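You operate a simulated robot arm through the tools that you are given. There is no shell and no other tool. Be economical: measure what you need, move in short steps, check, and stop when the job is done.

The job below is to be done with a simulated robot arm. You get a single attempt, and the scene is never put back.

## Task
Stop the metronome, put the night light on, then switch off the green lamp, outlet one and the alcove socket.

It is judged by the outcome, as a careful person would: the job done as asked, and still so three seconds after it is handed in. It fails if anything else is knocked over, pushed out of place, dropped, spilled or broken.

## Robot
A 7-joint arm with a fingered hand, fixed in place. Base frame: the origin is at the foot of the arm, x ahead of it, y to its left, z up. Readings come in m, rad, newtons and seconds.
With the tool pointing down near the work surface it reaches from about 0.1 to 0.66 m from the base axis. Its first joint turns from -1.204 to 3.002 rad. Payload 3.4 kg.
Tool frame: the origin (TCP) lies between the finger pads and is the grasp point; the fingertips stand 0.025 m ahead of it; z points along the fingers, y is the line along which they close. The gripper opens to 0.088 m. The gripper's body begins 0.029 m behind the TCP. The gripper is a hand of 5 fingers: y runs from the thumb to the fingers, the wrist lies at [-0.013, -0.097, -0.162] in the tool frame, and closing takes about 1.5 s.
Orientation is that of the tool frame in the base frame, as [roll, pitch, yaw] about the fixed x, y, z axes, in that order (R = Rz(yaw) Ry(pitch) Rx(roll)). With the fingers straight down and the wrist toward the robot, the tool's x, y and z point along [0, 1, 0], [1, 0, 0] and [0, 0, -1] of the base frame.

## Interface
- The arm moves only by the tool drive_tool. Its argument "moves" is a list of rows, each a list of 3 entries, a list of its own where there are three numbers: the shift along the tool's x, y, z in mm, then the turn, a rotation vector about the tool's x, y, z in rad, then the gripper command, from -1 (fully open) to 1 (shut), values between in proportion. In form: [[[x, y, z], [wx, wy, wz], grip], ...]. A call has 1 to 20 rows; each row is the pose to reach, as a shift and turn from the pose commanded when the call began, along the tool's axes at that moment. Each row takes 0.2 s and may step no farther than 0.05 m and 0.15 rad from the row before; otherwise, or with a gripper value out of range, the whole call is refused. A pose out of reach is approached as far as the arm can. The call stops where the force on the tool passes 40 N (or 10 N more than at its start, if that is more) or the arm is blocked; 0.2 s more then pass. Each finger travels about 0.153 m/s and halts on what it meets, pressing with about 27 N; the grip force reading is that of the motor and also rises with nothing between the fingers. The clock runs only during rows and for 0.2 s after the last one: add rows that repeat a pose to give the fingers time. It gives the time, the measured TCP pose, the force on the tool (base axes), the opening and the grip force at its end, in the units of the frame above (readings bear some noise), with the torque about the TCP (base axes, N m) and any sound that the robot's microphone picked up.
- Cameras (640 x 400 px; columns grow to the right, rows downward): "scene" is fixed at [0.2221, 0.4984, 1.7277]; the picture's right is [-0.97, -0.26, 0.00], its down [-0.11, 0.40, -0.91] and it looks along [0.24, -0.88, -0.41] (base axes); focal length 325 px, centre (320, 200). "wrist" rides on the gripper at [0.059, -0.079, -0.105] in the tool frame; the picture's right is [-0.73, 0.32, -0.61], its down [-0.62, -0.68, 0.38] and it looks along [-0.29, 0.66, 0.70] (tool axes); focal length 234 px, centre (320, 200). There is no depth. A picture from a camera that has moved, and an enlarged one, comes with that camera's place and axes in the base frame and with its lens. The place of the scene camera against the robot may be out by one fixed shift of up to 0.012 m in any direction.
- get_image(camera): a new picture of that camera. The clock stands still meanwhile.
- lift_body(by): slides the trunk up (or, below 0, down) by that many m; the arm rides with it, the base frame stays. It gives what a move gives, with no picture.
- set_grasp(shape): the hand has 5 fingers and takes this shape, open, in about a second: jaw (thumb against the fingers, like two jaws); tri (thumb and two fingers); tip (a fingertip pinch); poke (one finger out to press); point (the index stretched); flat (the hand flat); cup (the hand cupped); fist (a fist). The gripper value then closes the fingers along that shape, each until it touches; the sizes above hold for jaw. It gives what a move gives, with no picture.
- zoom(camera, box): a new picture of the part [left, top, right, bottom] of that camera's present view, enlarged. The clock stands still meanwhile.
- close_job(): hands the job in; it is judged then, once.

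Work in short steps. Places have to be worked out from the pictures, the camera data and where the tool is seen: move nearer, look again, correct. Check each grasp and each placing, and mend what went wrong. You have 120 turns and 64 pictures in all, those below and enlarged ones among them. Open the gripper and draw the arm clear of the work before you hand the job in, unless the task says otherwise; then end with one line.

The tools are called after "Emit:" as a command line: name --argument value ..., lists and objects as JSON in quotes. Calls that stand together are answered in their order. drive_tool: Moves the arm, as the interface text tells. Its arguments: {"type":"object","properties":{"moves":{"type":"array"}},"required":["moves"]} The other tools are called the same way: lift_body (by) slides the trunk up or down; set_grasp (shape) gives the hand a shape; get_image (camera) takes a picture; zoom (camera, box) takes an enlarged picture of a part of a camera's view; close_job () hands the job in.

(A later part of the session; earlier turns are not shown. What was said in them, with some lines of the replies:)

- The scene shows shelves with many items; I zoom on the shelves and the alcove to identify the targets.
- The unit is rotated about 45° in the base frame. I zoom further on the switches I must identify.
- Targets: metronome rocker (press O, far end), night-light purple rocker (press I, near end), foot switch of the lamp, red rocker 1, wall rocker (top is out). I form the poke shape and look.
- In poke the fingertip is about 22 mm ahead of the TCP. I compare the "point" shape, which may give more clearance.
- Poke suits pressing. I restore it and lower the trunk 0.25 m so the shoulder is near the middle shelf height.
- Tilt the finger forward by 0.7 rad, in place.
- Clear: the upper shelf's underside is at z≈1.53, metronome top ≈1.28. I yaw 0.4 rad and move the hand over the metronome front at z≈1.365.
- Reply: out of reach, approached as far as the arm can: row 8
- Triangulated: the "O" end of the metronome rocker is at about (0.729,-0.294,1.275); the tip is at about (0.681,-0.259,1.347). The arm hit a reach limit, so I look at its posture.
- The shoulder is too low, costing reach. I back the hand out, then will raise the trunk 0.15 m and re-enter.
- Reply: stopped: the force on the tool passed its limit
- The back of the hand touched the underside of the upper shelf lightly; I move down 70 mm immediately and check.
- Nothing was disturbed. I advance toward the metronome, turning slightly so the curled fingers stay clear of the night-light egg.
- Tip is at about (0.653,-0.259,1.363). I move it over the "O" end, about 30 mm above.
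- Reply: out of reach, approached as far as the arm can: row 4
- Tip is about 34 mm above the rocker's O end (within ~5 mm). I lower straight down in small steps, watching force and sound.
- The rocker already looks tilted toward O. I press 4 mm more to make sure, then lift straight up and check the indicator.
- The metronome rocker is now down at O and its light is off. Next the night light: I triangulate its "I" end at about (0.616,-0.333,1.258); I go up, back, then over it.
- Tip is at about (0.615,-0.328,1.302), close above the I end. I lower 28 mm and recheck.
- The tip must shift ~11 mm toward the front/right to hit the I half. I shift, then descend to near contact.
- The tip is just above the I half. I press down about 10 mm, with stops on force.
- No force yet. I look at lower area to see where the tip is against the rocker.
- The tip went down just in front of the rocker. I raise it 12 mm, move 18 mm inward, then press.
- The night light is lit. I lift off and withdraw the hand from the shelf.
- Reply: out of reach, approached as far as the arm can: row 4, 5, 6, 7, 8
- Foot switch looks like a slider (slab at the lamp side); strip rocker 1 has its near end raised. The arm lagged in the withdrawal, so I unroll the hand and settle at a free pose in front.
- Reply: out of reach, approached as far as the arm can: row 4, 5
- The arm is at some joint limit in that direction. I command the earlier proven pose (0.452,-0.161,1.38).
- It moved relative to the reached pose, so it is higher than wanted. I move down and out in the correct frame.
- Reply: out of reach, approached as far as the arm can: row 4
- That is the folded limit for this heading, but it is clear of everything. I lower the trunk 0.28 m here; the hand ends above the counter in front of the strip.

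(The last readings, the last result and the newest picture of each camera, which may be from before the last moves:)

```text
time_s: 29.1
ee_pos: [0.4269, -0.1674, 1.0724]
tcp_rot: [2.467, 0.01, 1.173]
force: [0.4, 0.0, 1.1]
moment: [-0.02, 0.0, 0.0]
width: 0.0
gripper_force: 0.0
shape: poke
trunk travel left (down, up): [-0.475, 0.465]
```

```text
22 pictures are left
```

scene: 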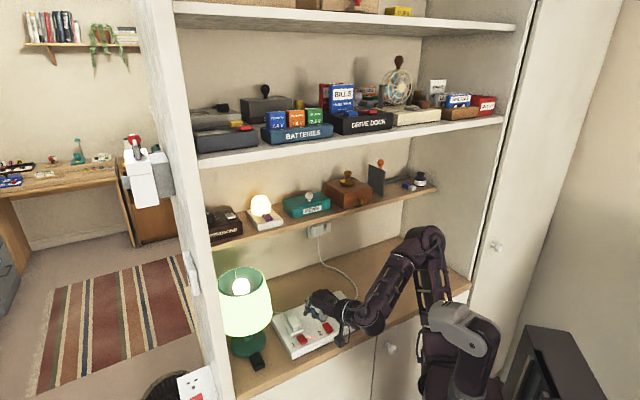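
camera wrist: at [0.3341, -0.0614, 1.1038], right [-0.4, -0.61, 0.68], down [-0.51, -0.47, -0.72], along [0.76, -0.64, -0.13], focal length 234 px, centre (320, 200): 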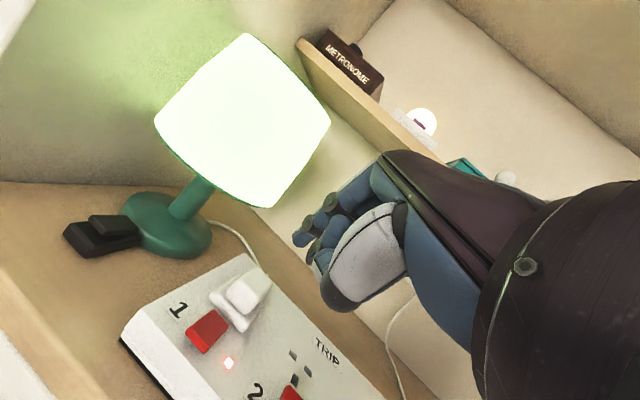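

Good view. I zoom the wrist camera on the foot switch and rocker 1.

Emit:
zoom --camera "wrist" --box '[50, 190, 170, 270]'

Emit:
zoom --camera "wrist" --box '[150, 270, 310, 400]'

```text
5.00 times, centred on (110, 230) of wrist
camera zoom: at [0.3341, -0.0614, 1.1038], right [-0.4, -0.61, 0.68], down [-0.51, -0.47, -0.72], along [0.76, -0.64, -0.13], focal length 1171 px, centre (1370, 50)
```

zoom: 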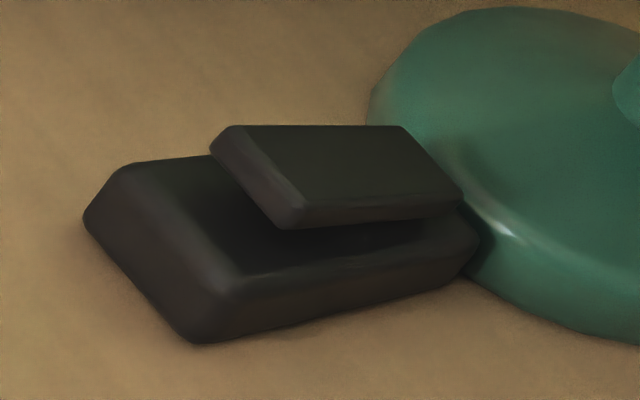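

```text
3.08 times, centred on (230, 335) of wrist
camera zoom: at [0.3341, -0.0614, 1.1038], right [-0.4, -0.61, 0.68], down [-0.51, -0.47, -0.72], along [0.76, -0.64, -0.13], focal length 720 px, centre (597, -215)
```

zoom: 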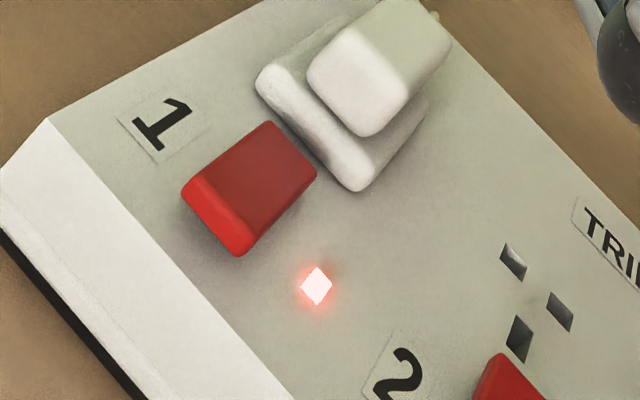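

Rocker 1 and the foot switch both have the raised end toward the front, so both need a press on the front end. I locate the foot switch's raised end at ≈(0.566,-0.087,0.93) and move above it, heading square to the lamp so the hand stays in front of the shade.

Emit:
drive_tool --moves '[[[31, 15, 12], [0, -0.062, 0.078], -1], [[63, 30, 24], [0, -0.125, 0.156], -1], [[94, 46, 37], [0, -0.187, 0.234], -1], [[125.6, 60.8, 48.9], [0, -0.25, 0.312], -1], [[125.6, 42, 72], [0, -0.25, 0.312], -1], [[125.6, 24, 95], [0, -0.25, 0.312], -1]]'

Emit:
get_image --camera "wrist"

Emit:
zoom --camera "scene" --box '[210, 280, 370, 380]'

```text
time_s: 30.5
ee_pos: [0.5518, -0.2903, 1.0709]
tcp_rot: [2.466, 0.007, 0.775]
force: [-0.5, 0.5, -1.0]
moment: [-0.02, 0.03, 0.0]
width: 0.0
gripper_force: 0.1
shape: poke
out of reach, approached as far as the arm can: row 1, 2, 3, 4, 5, 6
trunk travel left (down, up): [-0.475, 0.465]
```

```text
19 pictures are left
camera wrist: at [0.5061, -0.1583, 1.1041], right [-0.6, -0.41, 0.68], down [-0.65, -0.23, -0.72], along [0.46, -0.88, -0.13], focal length 234 px, centre (320, 200)
```

wrist: 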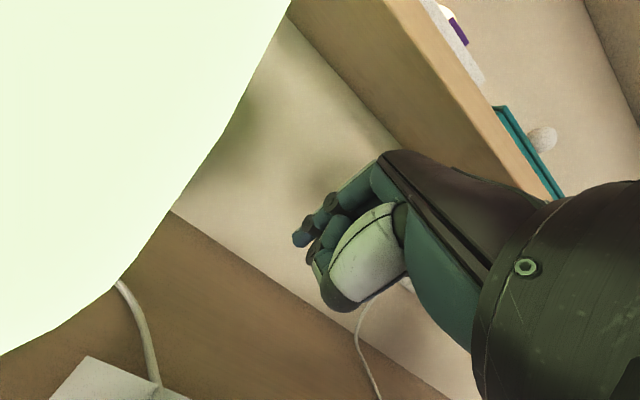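

```text
4.00 times, centred on (290, 330) of scene
camera zoom: at [0.2221, 0.4984, 1.7277], right [-0.97, -0.26, 0.0], down [-0.11, 0.4, -0.91], along [0.24, -0.88, -0.41], focal length 1299 px, centre (440, -320)
```

zoom: 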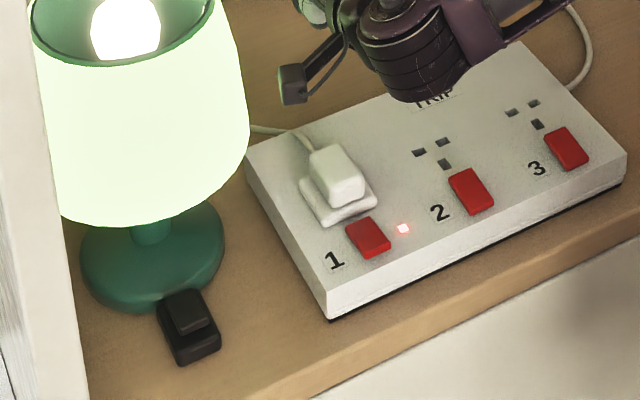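

The arm was limited and slid into the alcove instead; nothing is touched (forces ~0). I back out the same way, turning back to a heading near radial.

Emit:
drive_tool --moves '[[[0, -21, -22], [0, 0.05, -0.062], -1], [[0, -41, -43], [0, 0.1, -0.125], -1], [[0, -62, -65], [0, 0.15, -0.187], -1], [[0, -83, -87], [0, 0.2, -0.25], -1], [[-1.5, -103, -108], [0, 0.25, -0.312], -1]]'

```text
time_s: 31.7
ee_pos: [0.4393, -0.1832, 1.087]
tcp_rot: [2.464, 0.007, 1.173]
force: [-0.2, 0.8, 0.5]
moment: [-0.01, -0.03, -0.02]
width: 0.0
gripper_force: 0.0
shape: poke
trunk travel left (down, up): [-0.475, 0.465]
```

Now I turn the heading to about -9° and go to a waypoint in front of the lamp.

Emit:
drive_tool --moves '[[[30, -3, 2], [0, 0.052, -0.065], -1], [[60, -10, 10], [0, 0.105, -0.13], -1], [[88.5, -26, 26], [0, 0.157, -0.195], -1]]'

```text
time_s: 32.5
ee_pos: [0.4721, -0.1002, 1.0549]
tcp_rot: [2.47, 0.007, 1.424]
force: [0.7, -0.2, -0.1]
moment: [-0.03, 0.02, 0.01]
width: 0.0003
gripper_force: 0.0
shape: poke
trunk travel left (down, up): [-0.475, 0.465]
```

Reached. Next I go down along the finger to just short of the foot switch and look.

Emit:
drive_tool --moves '[[[5, 0, 30], [0, 0, 0], -1], [[10, 0, 60], [0, 0, 0], -1], [[14, 0.7, 90], [0, 0, 0], -1]]'

Emit:
get_image --camera "wrist"

Emit:
zoom --camera "scene" --box '[220, 310, 316, 370]'

```text
time_s: 33.3
ee_pos: [0.5313, -0.0992, 0.9825]
tcp_rot: [2.471, 0.007, 1.427]
force: [-0.6, 0.7, -0.3]
moment: [0.05, 0.01, 0.02]
width: 0.0
gripper_force: 0.0
shape: poke
trunk travel left (down, up): [-0.475, 0.465]
```

```text
17 pictures are left
camera wrist: at [0.4153, -0.021, 1.0148], right [-0.23, -0.7, 0.68], down [-0.38, -0.58, -0.72], along [0.9, -0.43, -0.14], focal length 234 px, centre (320, 200)
```

wrist: 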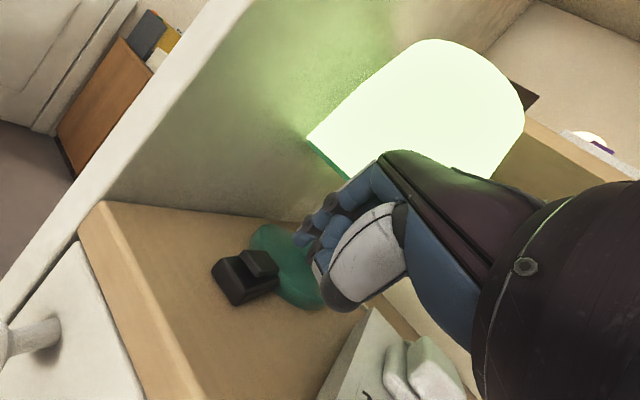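

```text
6.67 times, centred on (268, 340) of scene
camera zoom: at [0.2221, 0.4984, 1.7277], right [-0.97, -0.26, 0.0], down [-0.11, 0.4, -0.91], along [0.24, -0.88, -0.41], focal length 2166 px, centre (667, -733)
```

zoom: 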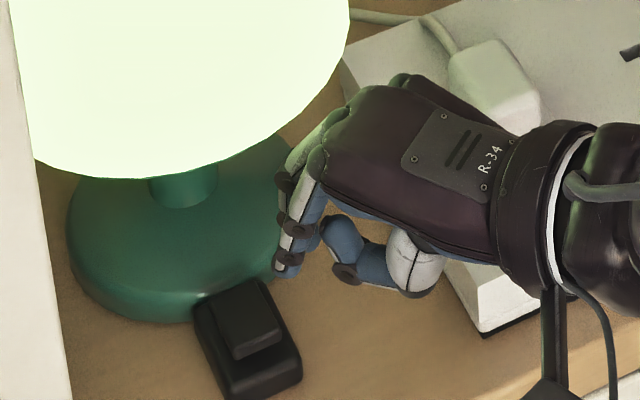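

Tip ≈(0.550,-0.093,0.963); slab front end ≈(0.560,-0.085,0.928). I shift and press down in small steps.

Emit:
drive_tool --moves '[[[9.3, -2.4, 17.2], [0, 0, 0], -1], [[9.3, -10.5, 27.4], [0, 0, 0], -1], [[9.3, -13, 30.5], [0, 0, 0], -1]]'

Emit:
zoom --camera "scene" --box '[220, 310, 316, 370]'

```text
time_s: 34.1
ee_pos: [0.5462, -0.1029, 0.9526]
tcp_rot: [2.468, 0.008, 1.425]
force: [0.9, 0.4, 0.3]
moment: [0.02, 0.0, -0.04]
width: 0.0
gripper_force: 0.0
shape: poke
out of reach, approached as far as the arm can: row 1, 2, 3
trunk travel left (down, up): [-0.475, 0.465]
```

```text
6.67 times, centred on (268, 340) of scene
camera zoom: at [0.2221, 0.4984, 1.7277], right [-0.97, -0.26, 0.0], down [-0.11, 0.4, -0.91], along [0.24, -0.88, -0.41], focal length 2166 px, centre (667, -733)
```

zoom: 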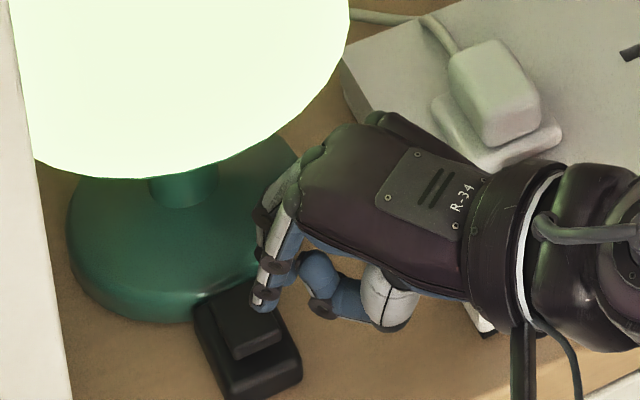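

The lateral move hit a heading-dependent limit. I raise 12 mm, turn the heading +0.25 rad about the tip, and shift over the slab.

Emit:
drive_tool --moves '[[[0, 7.5, -9.4], [0, 0.05, -0.06], -1], [[3, 6, -10.6], [0, 0.1, -0.13], -1], [[6.8, 4.5, -11.8], [0, 0.155, -0.196], -1]]'

Emit:
zoom --camera "wrist" --box '[200, 190, 360, 310]'

```text
time_s: 34.9
ee_pos: [0.5432, -0.0948, 0.9644]
tcp_rot: [2.471, 0.008, 1.672]
force: [0.2, -0.5, 0.4]
moment: [0.03, 0.0, 0.0]
width: 0.0
gripper_force: 0.1
shape: poke
trunk travel left (down, up): [-0.475, 0.465]
```

```text
3.33 times, centred on (280, 250) of wrist
camera zoom: at [0.4114, -0.0488, 0.9982], right [-0.05, -0.73, 0.68], down [-0.23, -0.66, -0.72], along [0.97, -0.19, -0.13], focal length 781 px, centre (453, 33)
```

zoom: 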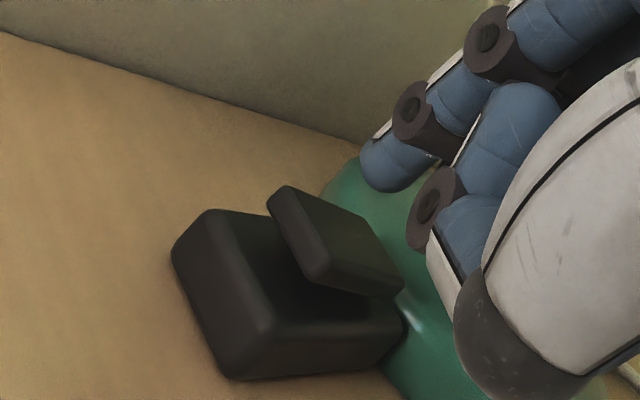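

The tip now sits above the slab's front end. I press straight down, up to 24 mm, stopping on force.

Emit:
drive_tool --moves '[[[2, -8.9, 8.3], [0, 0, 0], -1], [[2, -11.4, 11.4], [0, 0, 0], -1], [[2, -13.9, 14.6], [0, 0, 0], -1], [[2, -13.9, 14.6], [0, 0, 0], -1]]'

Emit:
zoom --camera "scene" --box '[220, 270, 316, 370]'

```text
time_s: 35.9
ee_pos: [0.5392, -0.0924, 0.9465]
tcp_rot: [2.466, 0.009, 1.673]
force: [-1.0, -0.7, 9.8]
moment: [-0.07, -0.11, -0.01]
width: 0.0002
gripper_force: 0.2
shape: poke
trunk travel left (down, up): [-0.475, 0.465]
```

```text
4.00 times, centred on (268, 320) of scene
camera zoom: at [0.2221, 0.4984, 1.7277], right [-0.97, -0.26, 0.0], down [-0.11, 0.4, -0.91], along [0.24, -0.88, -0.41], focal length 1299 px, centre (528, -280)
```

zoom: 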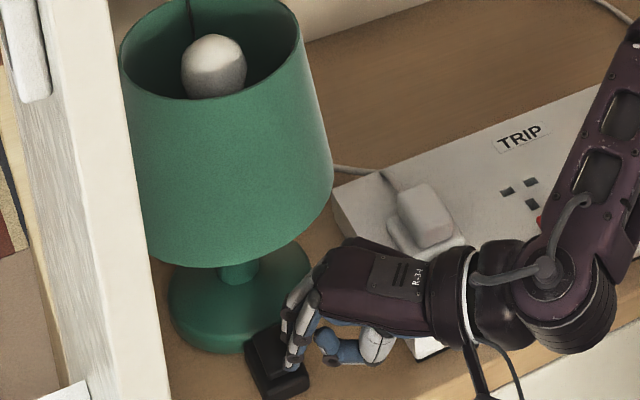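

The lamp is off. I lift off and retreat back and up.

Emit:
drive_tool --moves '[[[0, 12.5, -15.6], [0, 0, 0], -1], [[0, 25, -31], [0, 0, 0], -1], [[0, 11, -61], [0, 0, 0], -1], [[0, -3, -91], [0, 0, 0], -1], [[1, -17.3, -121.5], [0, 0, 0], -1]]'

```text
time_s: 37.1
ee_pos: [0.451, -0.099, 1.0308]
tcp_rot: [2.47, 0.009, 1.673]
force: [0.6, -0.1, -0.4]
moment: [-0.01, -0.02, 0.02]
width: 0.0
gripper_force: 0.1
shape: poke
trunk travel left (down, up): [-0.475, 0.465]
```

Next I turn to heading -12°, reduce tilt, and move over rocker 1's near end (≈(0.450,-0.165,0.949)), staying ~35 mm above.

Emit:
drive_tool --moves '[[[-24, -6, -5], [0.057, -0.064, 0.081], -1], [[-48, -13, -10], [0.113, -0.129, 0.162], -1], [[-71.9, -19, -15], [0.17, -0.193, 0.243], -1], [[-71.9, -36, 6], [0.17, -0.193, 0.243], -1]]'

Emit:
zoom --camera "scene" --box '[270, 290, 366, 350]'

Emit:
get_image --camera "wrist"

```text
time_s: 38.1
ee_pos: [0.4373, -0.1759, 1.0069]
tcp_rot: [2.636, 0.033, 1.364]
force: [-0.1, -0.1, -0.1]
moment: [0.0, -0.02, -0.02]
width: 0.0
gripper_force: 0.2
shape: poke
trunk travel left (down, up): [-0.475, 0.465]
```

```text
6.67 times, centred on (318, 320) of scene
camera zoom: at [0.2221, 0.4984, 1.7277], right [-0.97, -0.26, 0.0], down [-0.11, 0.4, -0.91], along [0.24, -0.88, -0.41], focal length 2166 px, centre (333, -600)
```

zoom: 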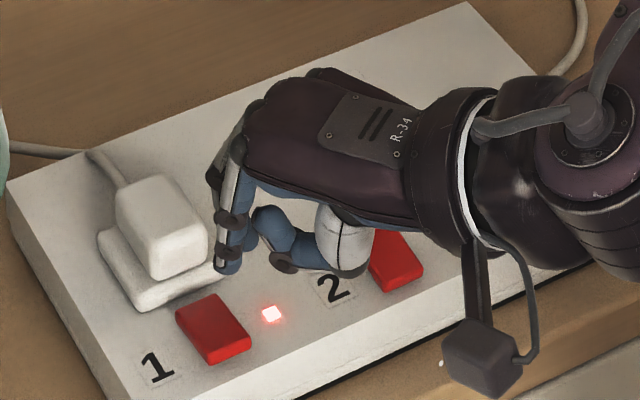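

```text
11 pictures are left
camera wrist: at [0.3339, -0.0908, 1.06], right [-0.16, -0.68, 0.71], down [-0.54, -0.55, -0.64], along [0.83, -0.48, -0.28], focal length 234 px, centre (320, 200)
```

wrist: 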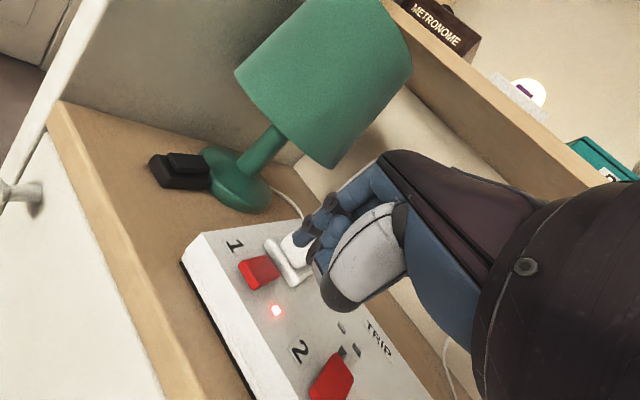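

Tip ≈(0.452,-0.170,0.988); needs ~6 mm toward the front, then down ~40 mm onto the near end. I do that with force monitoring.

Emit:
drive_tool --moves '[[[4.9, -13.6, 15.4], [0, 0, 0], -1], [[5.3, -20.4, 27.6], [0, 0, 0], -1], [[5.4, -22, 30.5], [0, 0, 0], -1], [[5.5, -23.7, 33.7], [0, 0, 0], -1], [[5.5, -25.2, 36.4], [0, 0, 0], -1]]'

Emit:
zoom --camera "scene" --box '[270, 300, 350, 350]'

```text
time_s: 39.3
ee_pos: [0.4529, -0.1687, 0.9721]
tcp_rot: [2.636, 0.034, 1.364]
force: [-0.2, -0.2, -0.2]
moment: [0.01, 0.01, -0.02]
width: 0.0
gripper_force: 0.0
shape: poke
out of reach, approached as far as the arm can: row 1, 2, 3, 4, 5
trunk travel left (down, up): [-0.475, 0.465]
```

```text
8.00 times, centred on (310, 325) of scene
camera zoom: at [0.2221, 0.4984, 1.7277], right [-0.97, -0.26, 0.0], down [-0.11, 0.4, -0.91], along [0.24, -0.88, -0.41], focal length 2599 px, centre (400, -800)
```

zoom: 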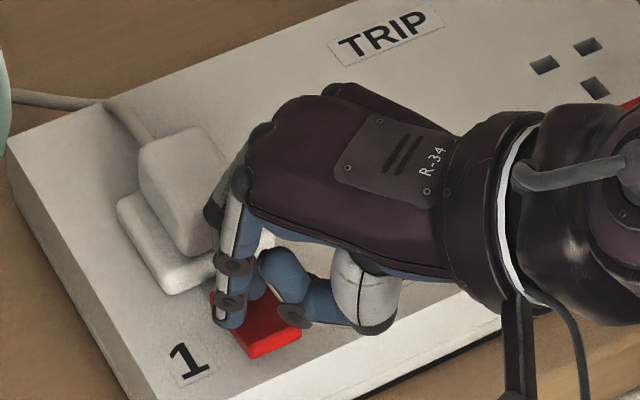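

Fold limit again: the tip slid toward the far end, not yet touching. Raising the trunk 0.12 m gives the elbow room; then I come down again.

Emit:
lift_body --by 0.12

```text
time_s: 40.8
ee_pos: [0.4528, -0.1692, 1.0927]
tcp_rot: [2.637, 0.036, 1.363]
force: [0.8, -0.6, -0.3]
moment: [0.05, 0.01, -0.02]
width: 0.0
gripper_force: 0.0
shape: poke
trunk travel left (down, up): [-0.595, 0.345]
```

Emit:
drive_tool --moves '[[[-4.5, -30.4, 17.5], [0, 0, 0], -1], [[-3.5, -45, 43.8], [0, 0, 0], -1], [[-2.4, -59.5, 70], [0, 0, 0], -1]]'

```text
time_s: 41.6
ee_pos: [0.4664, -0.1713, 0.999]
tcp_rot: [2.636, 0.036, 1.362]
force: [-0.8, 0.4, 0.0]
moment: [0.0, 0.02, -0.03]
width: 0.0
gripper_force: 0.0
shape: poke
out of reach, approached as far as the arm can: row 1, 2, 3
trunk travel left (down, up): [-0.595, 0.345]
```

The limit gets worse with the hand low relative to the shoulder, so I do the opposite: raise the hand 0.2 m relative to the trunk, then lower the trunk 0.2 m.

Emit:
drive_tool --moves '[[[-2, 14, -38], [0, 0, 0], -1], [[-5, 28, -76], [0, 0, 0], -1], [[-8, 42, -114], [0, 0, 0], -1], [[-10, 57, -152], [0, 0, 0], -1], [[-13, 71, -189], [0, 0, 0], -1]]'

Emit:
lift_body --by -0.2

```text
time_s: 42.8
ee_pos: [0.432, -0.1671, 1.1996]
tcp_rot: [2.635, 0.034, 1.364]
force: [-0.2, -0.2, -0.3]
moment: [-0.02, 0.0, 0.0]
width: 0.0
gripper_force: 0.1
shape: poke
out of reach, approached as far as the arm can: row 1, 2
trunk travel left (down, up): [-0.595, 0.345]
```

```text
time_s: 45.0
ee_pos: [0.433, -0.166, 0.9986]
tcp_rot: [2.636, 0.035, 1.362]
force: [-0.2, 0.0, 0.2]
moment: [0.01, -0.04, 0.01]
width: 0.0
gripper_force: 0.1
shape: poke
trunk travel left (down, up): [-0.395, 0.545]
```

Position is now good. I press down onto the near end.

Emit:
drive_tool --moves '[[[-4, -7.9, 18.5], [0, 0, 0], -1], [[-3.7, -12.7, 27.2], [0, 0, 0], -1], [[-3.5, -15.6, 32.5], [0, 0, 0], -1], [[-3.5, -17.6, 36], [0, 0, 0], -1], [[-3.5, -17.6, 36], [0, 0, 0], -1]]'

Emit:
zoom --camera "scene" --box '[270, 300, 350, 350]'

```text
time_s: 46.1
ee_pos: [0.4282, -0.1722, 0.9634]
tcp_rot: [2.623, 0.033, 1.363]
force: [-8.8, -4.0, 36.4]
moment: [0.03, -0.57, -0.04]
width: 0.0
gripper_force: 0.1
shape: poke
trunk travel left (down, up): [-0.395, 0.545]
```

```text
8.00 times, centred on (310, 325) of scene
camera zoom: at [0.2221, 0.4984, 1.7277], right [-0.97, -0.26, 0.0], down [-0.11, 0.4, -0.91], along [0.24, -0.88, -0.41], focal length 2599 px, centre (400, -800)
```

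zoom: 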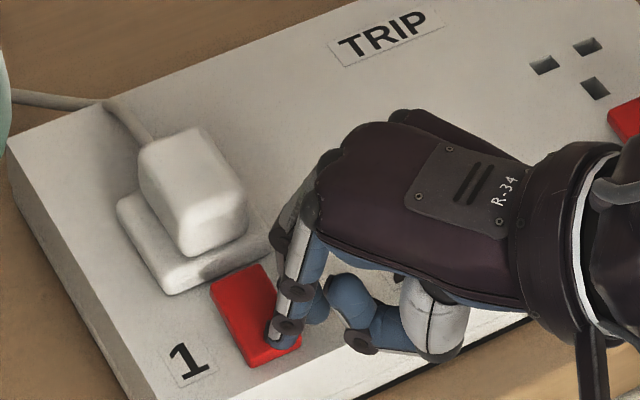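

The rocker's near end is now down (36 N reached, so I stop there). I lift off, then raise the trunk 0.15 m to set the shoulder for reaching the wall socket.

Emit:
drive_tool --moves '[[[0, 14.5, -26], [0, 0, 0], -1], [[0, 29, -52], [0, 0, 0], -1]]'

Emit:
lift_body --by 0.15

Emit:
drive_tool --moves '[[[-39.6, -7.5, 3.5], [-0.05, -0.069, 0.086], -1], [[-79.2, -15, 7], [-0.1, -0.139, 0.172], -1], [[-118.9, -22.6, 10.4], [-0.15, -0.208, 0.257], -1], [[-158.5, -30.1, 13.8], [-0.2, -0.277, 0.343], -1], [[-198, -37.7, 17.3], [-0.249, -0.347, 0.429], -1], [[-237.7, -45.2, 20.7], [-0.299, -0.416, 0.5145], -1]]'

Emit:
set_grasp --shape "point"

Emit:
get_image --camera "scene"

```text
time_s: 46.8
ee_pos: [0.4361, -0.1718, 1.017]
tcp_rot: [2.639, 0.035, 1.365]
force: [0.1, 0.4, -1.3]
moment: [0.01, -0.03, 0.02]
width: 0.0
gripper_force: 0.0
shape: poke
trunk travel left (down, up): [-0.395, 0.545]
```

```text
time_s: 48.5
ee_pos: [0.4359, -0.1716, 1.1682]
tcp_rot: [2.637, 0.035, 1.364]
force: [-0.1, -0.6, 0.2]
moment: [0.02, 0.0, -0.02]
width: 0.0
gripper_force: 0.0
shape: poke
trunk travel left (down, up): [-0.545, 0.395]
```

```text
time_s: 49.9
ee_pos: [0.3661, -0.4079, 1.1435]
tcp_rot: [2.299, 0.039, 0.703]
force: [0.3, -0.5, 0.4]
moment: [-0.01, 0.01, -0.04]
width: 0.0002
gripper_force: 0.0
shape: poke
out of reach, approached as far as the arm can: row 4, 5, 6
trunk travel left (down, up): [-0.545, 0.395]
```

```text
time_s: 50.8
ee_pos: [0.367, -0.4075, 1.1436]
tcp_rot: [2.302, 0.04, 0.702]
force: [-0.2, -0.7, -0.2]
moment: [0.04, -0.03, -0.02]
width: 0.0003
gripper_force: 0.1
shape: point
trunk travel left (down, up): [-0.545, 0.395]
```

```text
8 pictures are left
```

scene: 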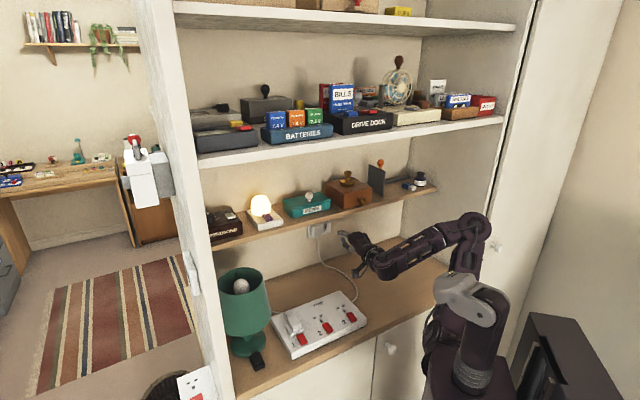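

Outlet one's light is out and all else is in place. I take a wrist view to locate the wall socket and the stretched fingertip.

Emit:
get_image --camera "wrist"

```text
7 pictures are left
camera wrist: at [0.3279, -0.2678, 1.1533], right [-0.69, -0.27, 0.67], down [-0.61, -0.29, -0.74], along [0.4, -0.92, 0.04], focal length 234 px, centre (320, 200)
```

wrist: 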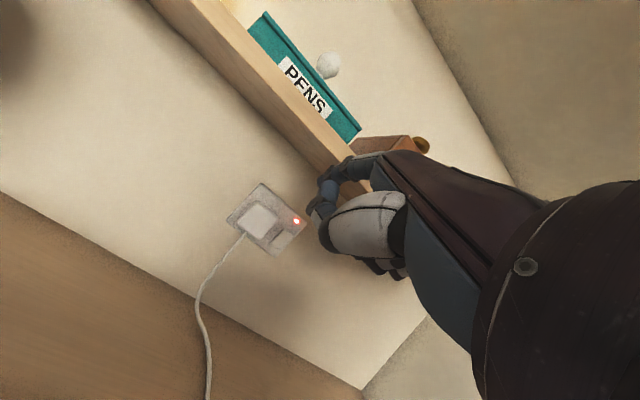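

The socket's red light is on. I zoom to see the rocker's tilt.

Emit:
zoom --camera "wrist" --box '[215, 165, 335, 265]'

```text
4.00 times, centred on (275, 215) of wrist
camera zoom: at [0.3279, -0.2678, 1.1533], right [-0.69, -0.27, 0.67], down [-0.61, -0.29, -0.74], along [0.4, -0.92, 0.04], focal length 937 px, centre (500, 140)
```

zoom: 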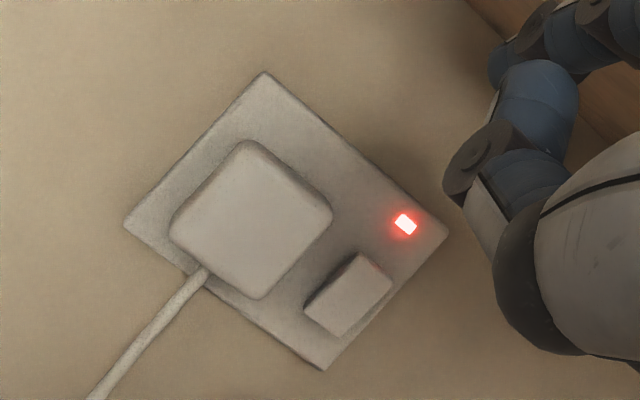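

Both cameras agree: top half of the wall rocker at ≈(0.500,-0.656,1.082). I lower the hand to socket height first, then go in under the shelf, stopping ~45 mm short.

Emit:
drive_tool --moves '[[[2, -35, 32], [0, 0, 0], -1], [[3.8, -70.6, 63.4], [0, 0, 0], -1], [[-10, -46, 91], [0, 0, 0], -1], [[-23.5, -22, 119], [0, 0, 0], -1], [[-37, 2, 147], [0, 0, 0], -1], [[-51, 26, 174], [0, 0, 0], -1], [[-64.5, 50.2, 202], [0, 0, 0], -1]]'

```text
time_s: 52.4
ee_pos: [0.436, -0.5937, 1.048]
tcp_rot: [2.301, 0.041, 0.703]
force: [0.9, -0.3, 0.4]
moment: [-0.03, -0.02, -0.01]
width: 0.0
gripper_force: 0.0
shape: point
out of reach, approached as far as the arm can: row 1, 2
trunk travel left (down, up): [-0.545, 0.395]
```

Reached. I check fingertip against the rocker.

Emit:
zoom --camera "wrist" --box '[180, 100, 380, 260]'

Emit:
zoom --camera "scene" --box '[296, 210, 376, 260]'

```text
2.50 times, centred on (280, 180) of wrist
camera zoom: at [0.3962, -0.4537, 1.0576], right [-0.69, -0.27, 0.67], down [-0.61, -0.29, -0.74], along [0.4, -0.92, 0.04], focal length 585 px, centre (420, 250)
```

zoom: 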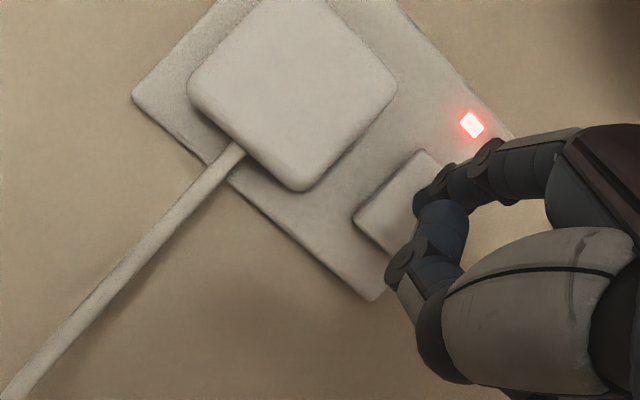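

```text
8.00 times, centred on (336, 235) of scene
camera zoom: at [0.2221, 0.4984, 1.7277], right [-0.97, -0.26, 0.0], down [-0.11, 0.4, -0.91], along [0.24, -0.88, -0.41], focal length 2599 px, centre (192, -80)
```

zoom: 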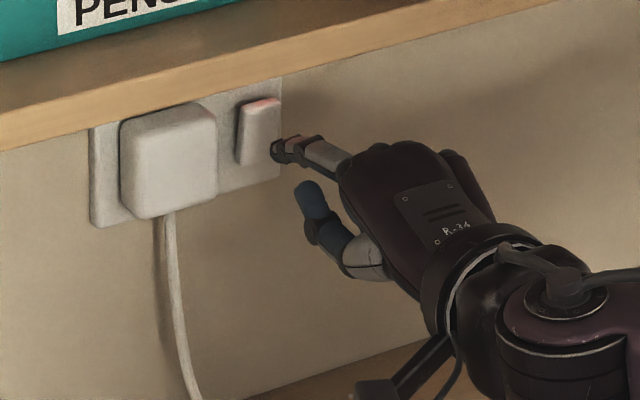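

Fingertip ≈(0.482,-0.622,1.082); it needs ~9 mm right and ~35 mm forward. I shift right and push toward the wall in small steps.

Emit:
drive_tool --moves '[[[-9.3, 3.2, -1.9], [0, 0, 0], -1], [[-8.5, 13.3, 9.3], [0, 0, 0], -1], [[-7.9, 20, 16.7], [0, 0, 0], -1], [[-7.6, 24, 21.2], [0, 0, 0], -1], [[-7.3, 27.4, 24.9], [0, 0, 0], -1]]'

```text
time_s: 53.6
ee_pos: [0.4466, -0.6148, 1.0629]
tcp_rot: [2.286, 0.038, 0.704]
force: [-23.1, 23.9, 12.0]
moment: [-0.78, -0.92, 0.37]
width: 0.0807
gripper_force: 0.1
shape: point
trunk travel left (down, up): [-0.545, 0.395]
```

Firm contact (~35 N horizontally). I look at the socket.

Emit:
zoom --camera "scene" --box '[296, 210, 376, 260]'

```text
8.00 times, centred on (336, 235) of scene
camera zoom: at [0.2221, 0.4984, 1.7277], right [-0.97, -0.26, 0.0], down [-0.11, 0.4, -0.91], along [0.24, -0.88, -0.41], focal length 2599 px, centre (192, -80)
```

zoom: 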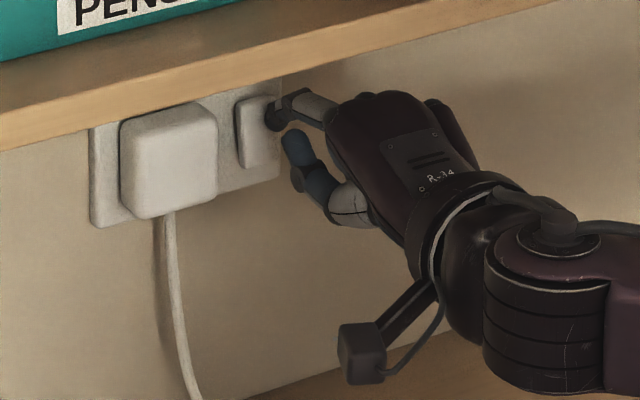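

The red glow is gone and the rocker's top is in. I withdraw from the alcove and verify.

Emit:
drive_tool --moves '[[[-1.7, -20, -22], [0, 0, 0], -1], [[15, -50, -53], [0, 0, 0], -1], [[33, -80, -84], [0, 0, 0], -1], [[50, -111, -115], [0, 0, 0], -1], [[68, -142, -147], [0, 0, 0], -1]]'

Emit:
get_image --camera "wrist"

```text
time_s: 54.8
ee_pos: [0.3945, -0.4303, 1.044]
tcp_rot: [2.302, 0.042, 0.706]
force: [1.8, -0.5, -0.9]
moment: [-0.01, -0.02, -0.06]
width: 0.0806
gripper_force: 0.1
shape: point
out of reach, approached as far as the arm can: row 5
trunk travel left (down, up): [-0.545, 0.395]
```

```text
2 pictures are left
camera wrist: at [0.3549, -0.2913, 1.054], right [-0.69, -0.27, 0.68], down [-0.61, -0.3, -0.74], along [0.4, -0.92, 0.04], focal length 234 px, centre (320, 200)
```

wrist: 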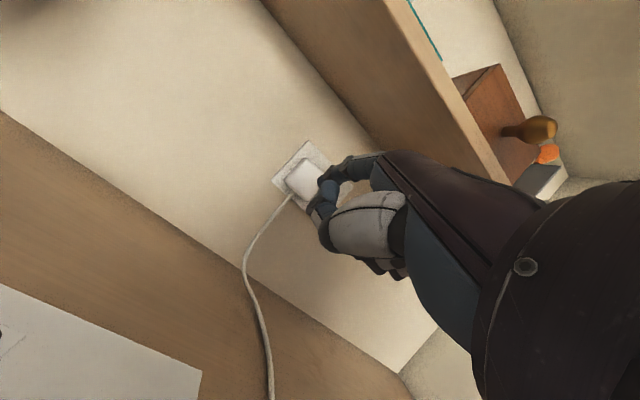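

The rocker is hidden by the hand here. I draw the arm out in front of the unit, then check with the remaining pictures.

Emit:
drive_tool --moves '[[[27.6, -2.9, -30.6], [0.043, 0.059, -0.0735], -1], [[55.3, -5.8, -61.1], [0.085, 0.119, -0.147], -1], [[82.9, -8.7, -91.7], [0.128, 0.178, -0.2205], -1], [[110.5, -11.6, -122.2], [0.171, 0.238, -0.294], -1], [[138.1, -14.5, -152.8], [0.214, 0.297, -0.3675], -1], [[165.8, -17.4, -183.3], [0.256, 0.357, -0.441], -1], [[193.4, -20.3, -213.9], [0.299, 0.416, -0.5145], -1]]'

Emit:
zoom --camera "scene" --box '[190, 180, 400, 360]'

```text
time_s: 56.4
ee_pos: [0.4311, -0.1743, 1.1625]
tcp_rot: [2.637, 0.034, 1.364]
force: [0.8, 0.0, 0.7]
moment: [0.0, -0.02, 0.0]
width: 0.0806
gripper_force: 0.2
shape: point
out of reach, approached as far as the arm can: row 1, 2, 3, 4
trunk travel left (down, up): [-0.545, 0.395]
```

```text
2.22 times, centred on (295, 270) of scene
camera zoom: at [0.2221, 0.4984, 1.7277], right [-0.97, -0.26, 0.0], down [-0.11, 0.4, -0.91], along [0.24, -0.88, -0.41], focal length 722 px, centre (376, 44)
```

zoom: 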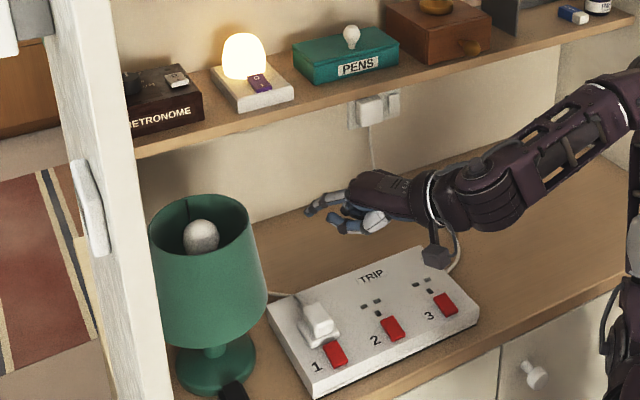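

Everything looks as wanted. I use the last picture on the wall rocker and metronome region, and open the hand.

Emit:
zoom --camera "scene" --box '[296, 210, 344, 240]'

Emit:
set_grasp --shape "jaw"

```text
13.33 times, centred on (320, 225) of scene
camera zoom: at [0.2221, 0.4984, 1.7277], right [-0.97, -0.26, 0.0], down [-0.11, 0.4, -0.91], along [0.24, -0.88, -0.41], focal length 4331 px, centre (320, -133)
```

zoom: 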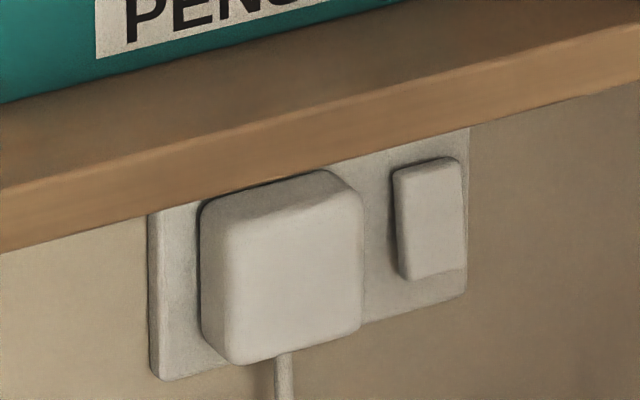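

```text
time_s: 57.3
ee_pos: [0.4302, -0.1763, 1.1613]
tcp_rot: [2.633, 0.036, 1.362]
force: [0.3, 0.0, -0.3]
moment: [0.01, -0.03, -0.01]
width: 0.0875
gripper_force: 0.0
shape: jaw
trunk travel left (down, up): [-0.545, 0.395]
```

The wall rocker has flipped and its red glow is gone; the hand is open and clear of the work. I hand the job in.

Emit:
close_job

```text
The job is handed in.
```

The metronome is stopped, the night light is on, and the green lamp, outlet one and the alcove socket are switched off; nothing looked moved or knocked over in the last pictures.
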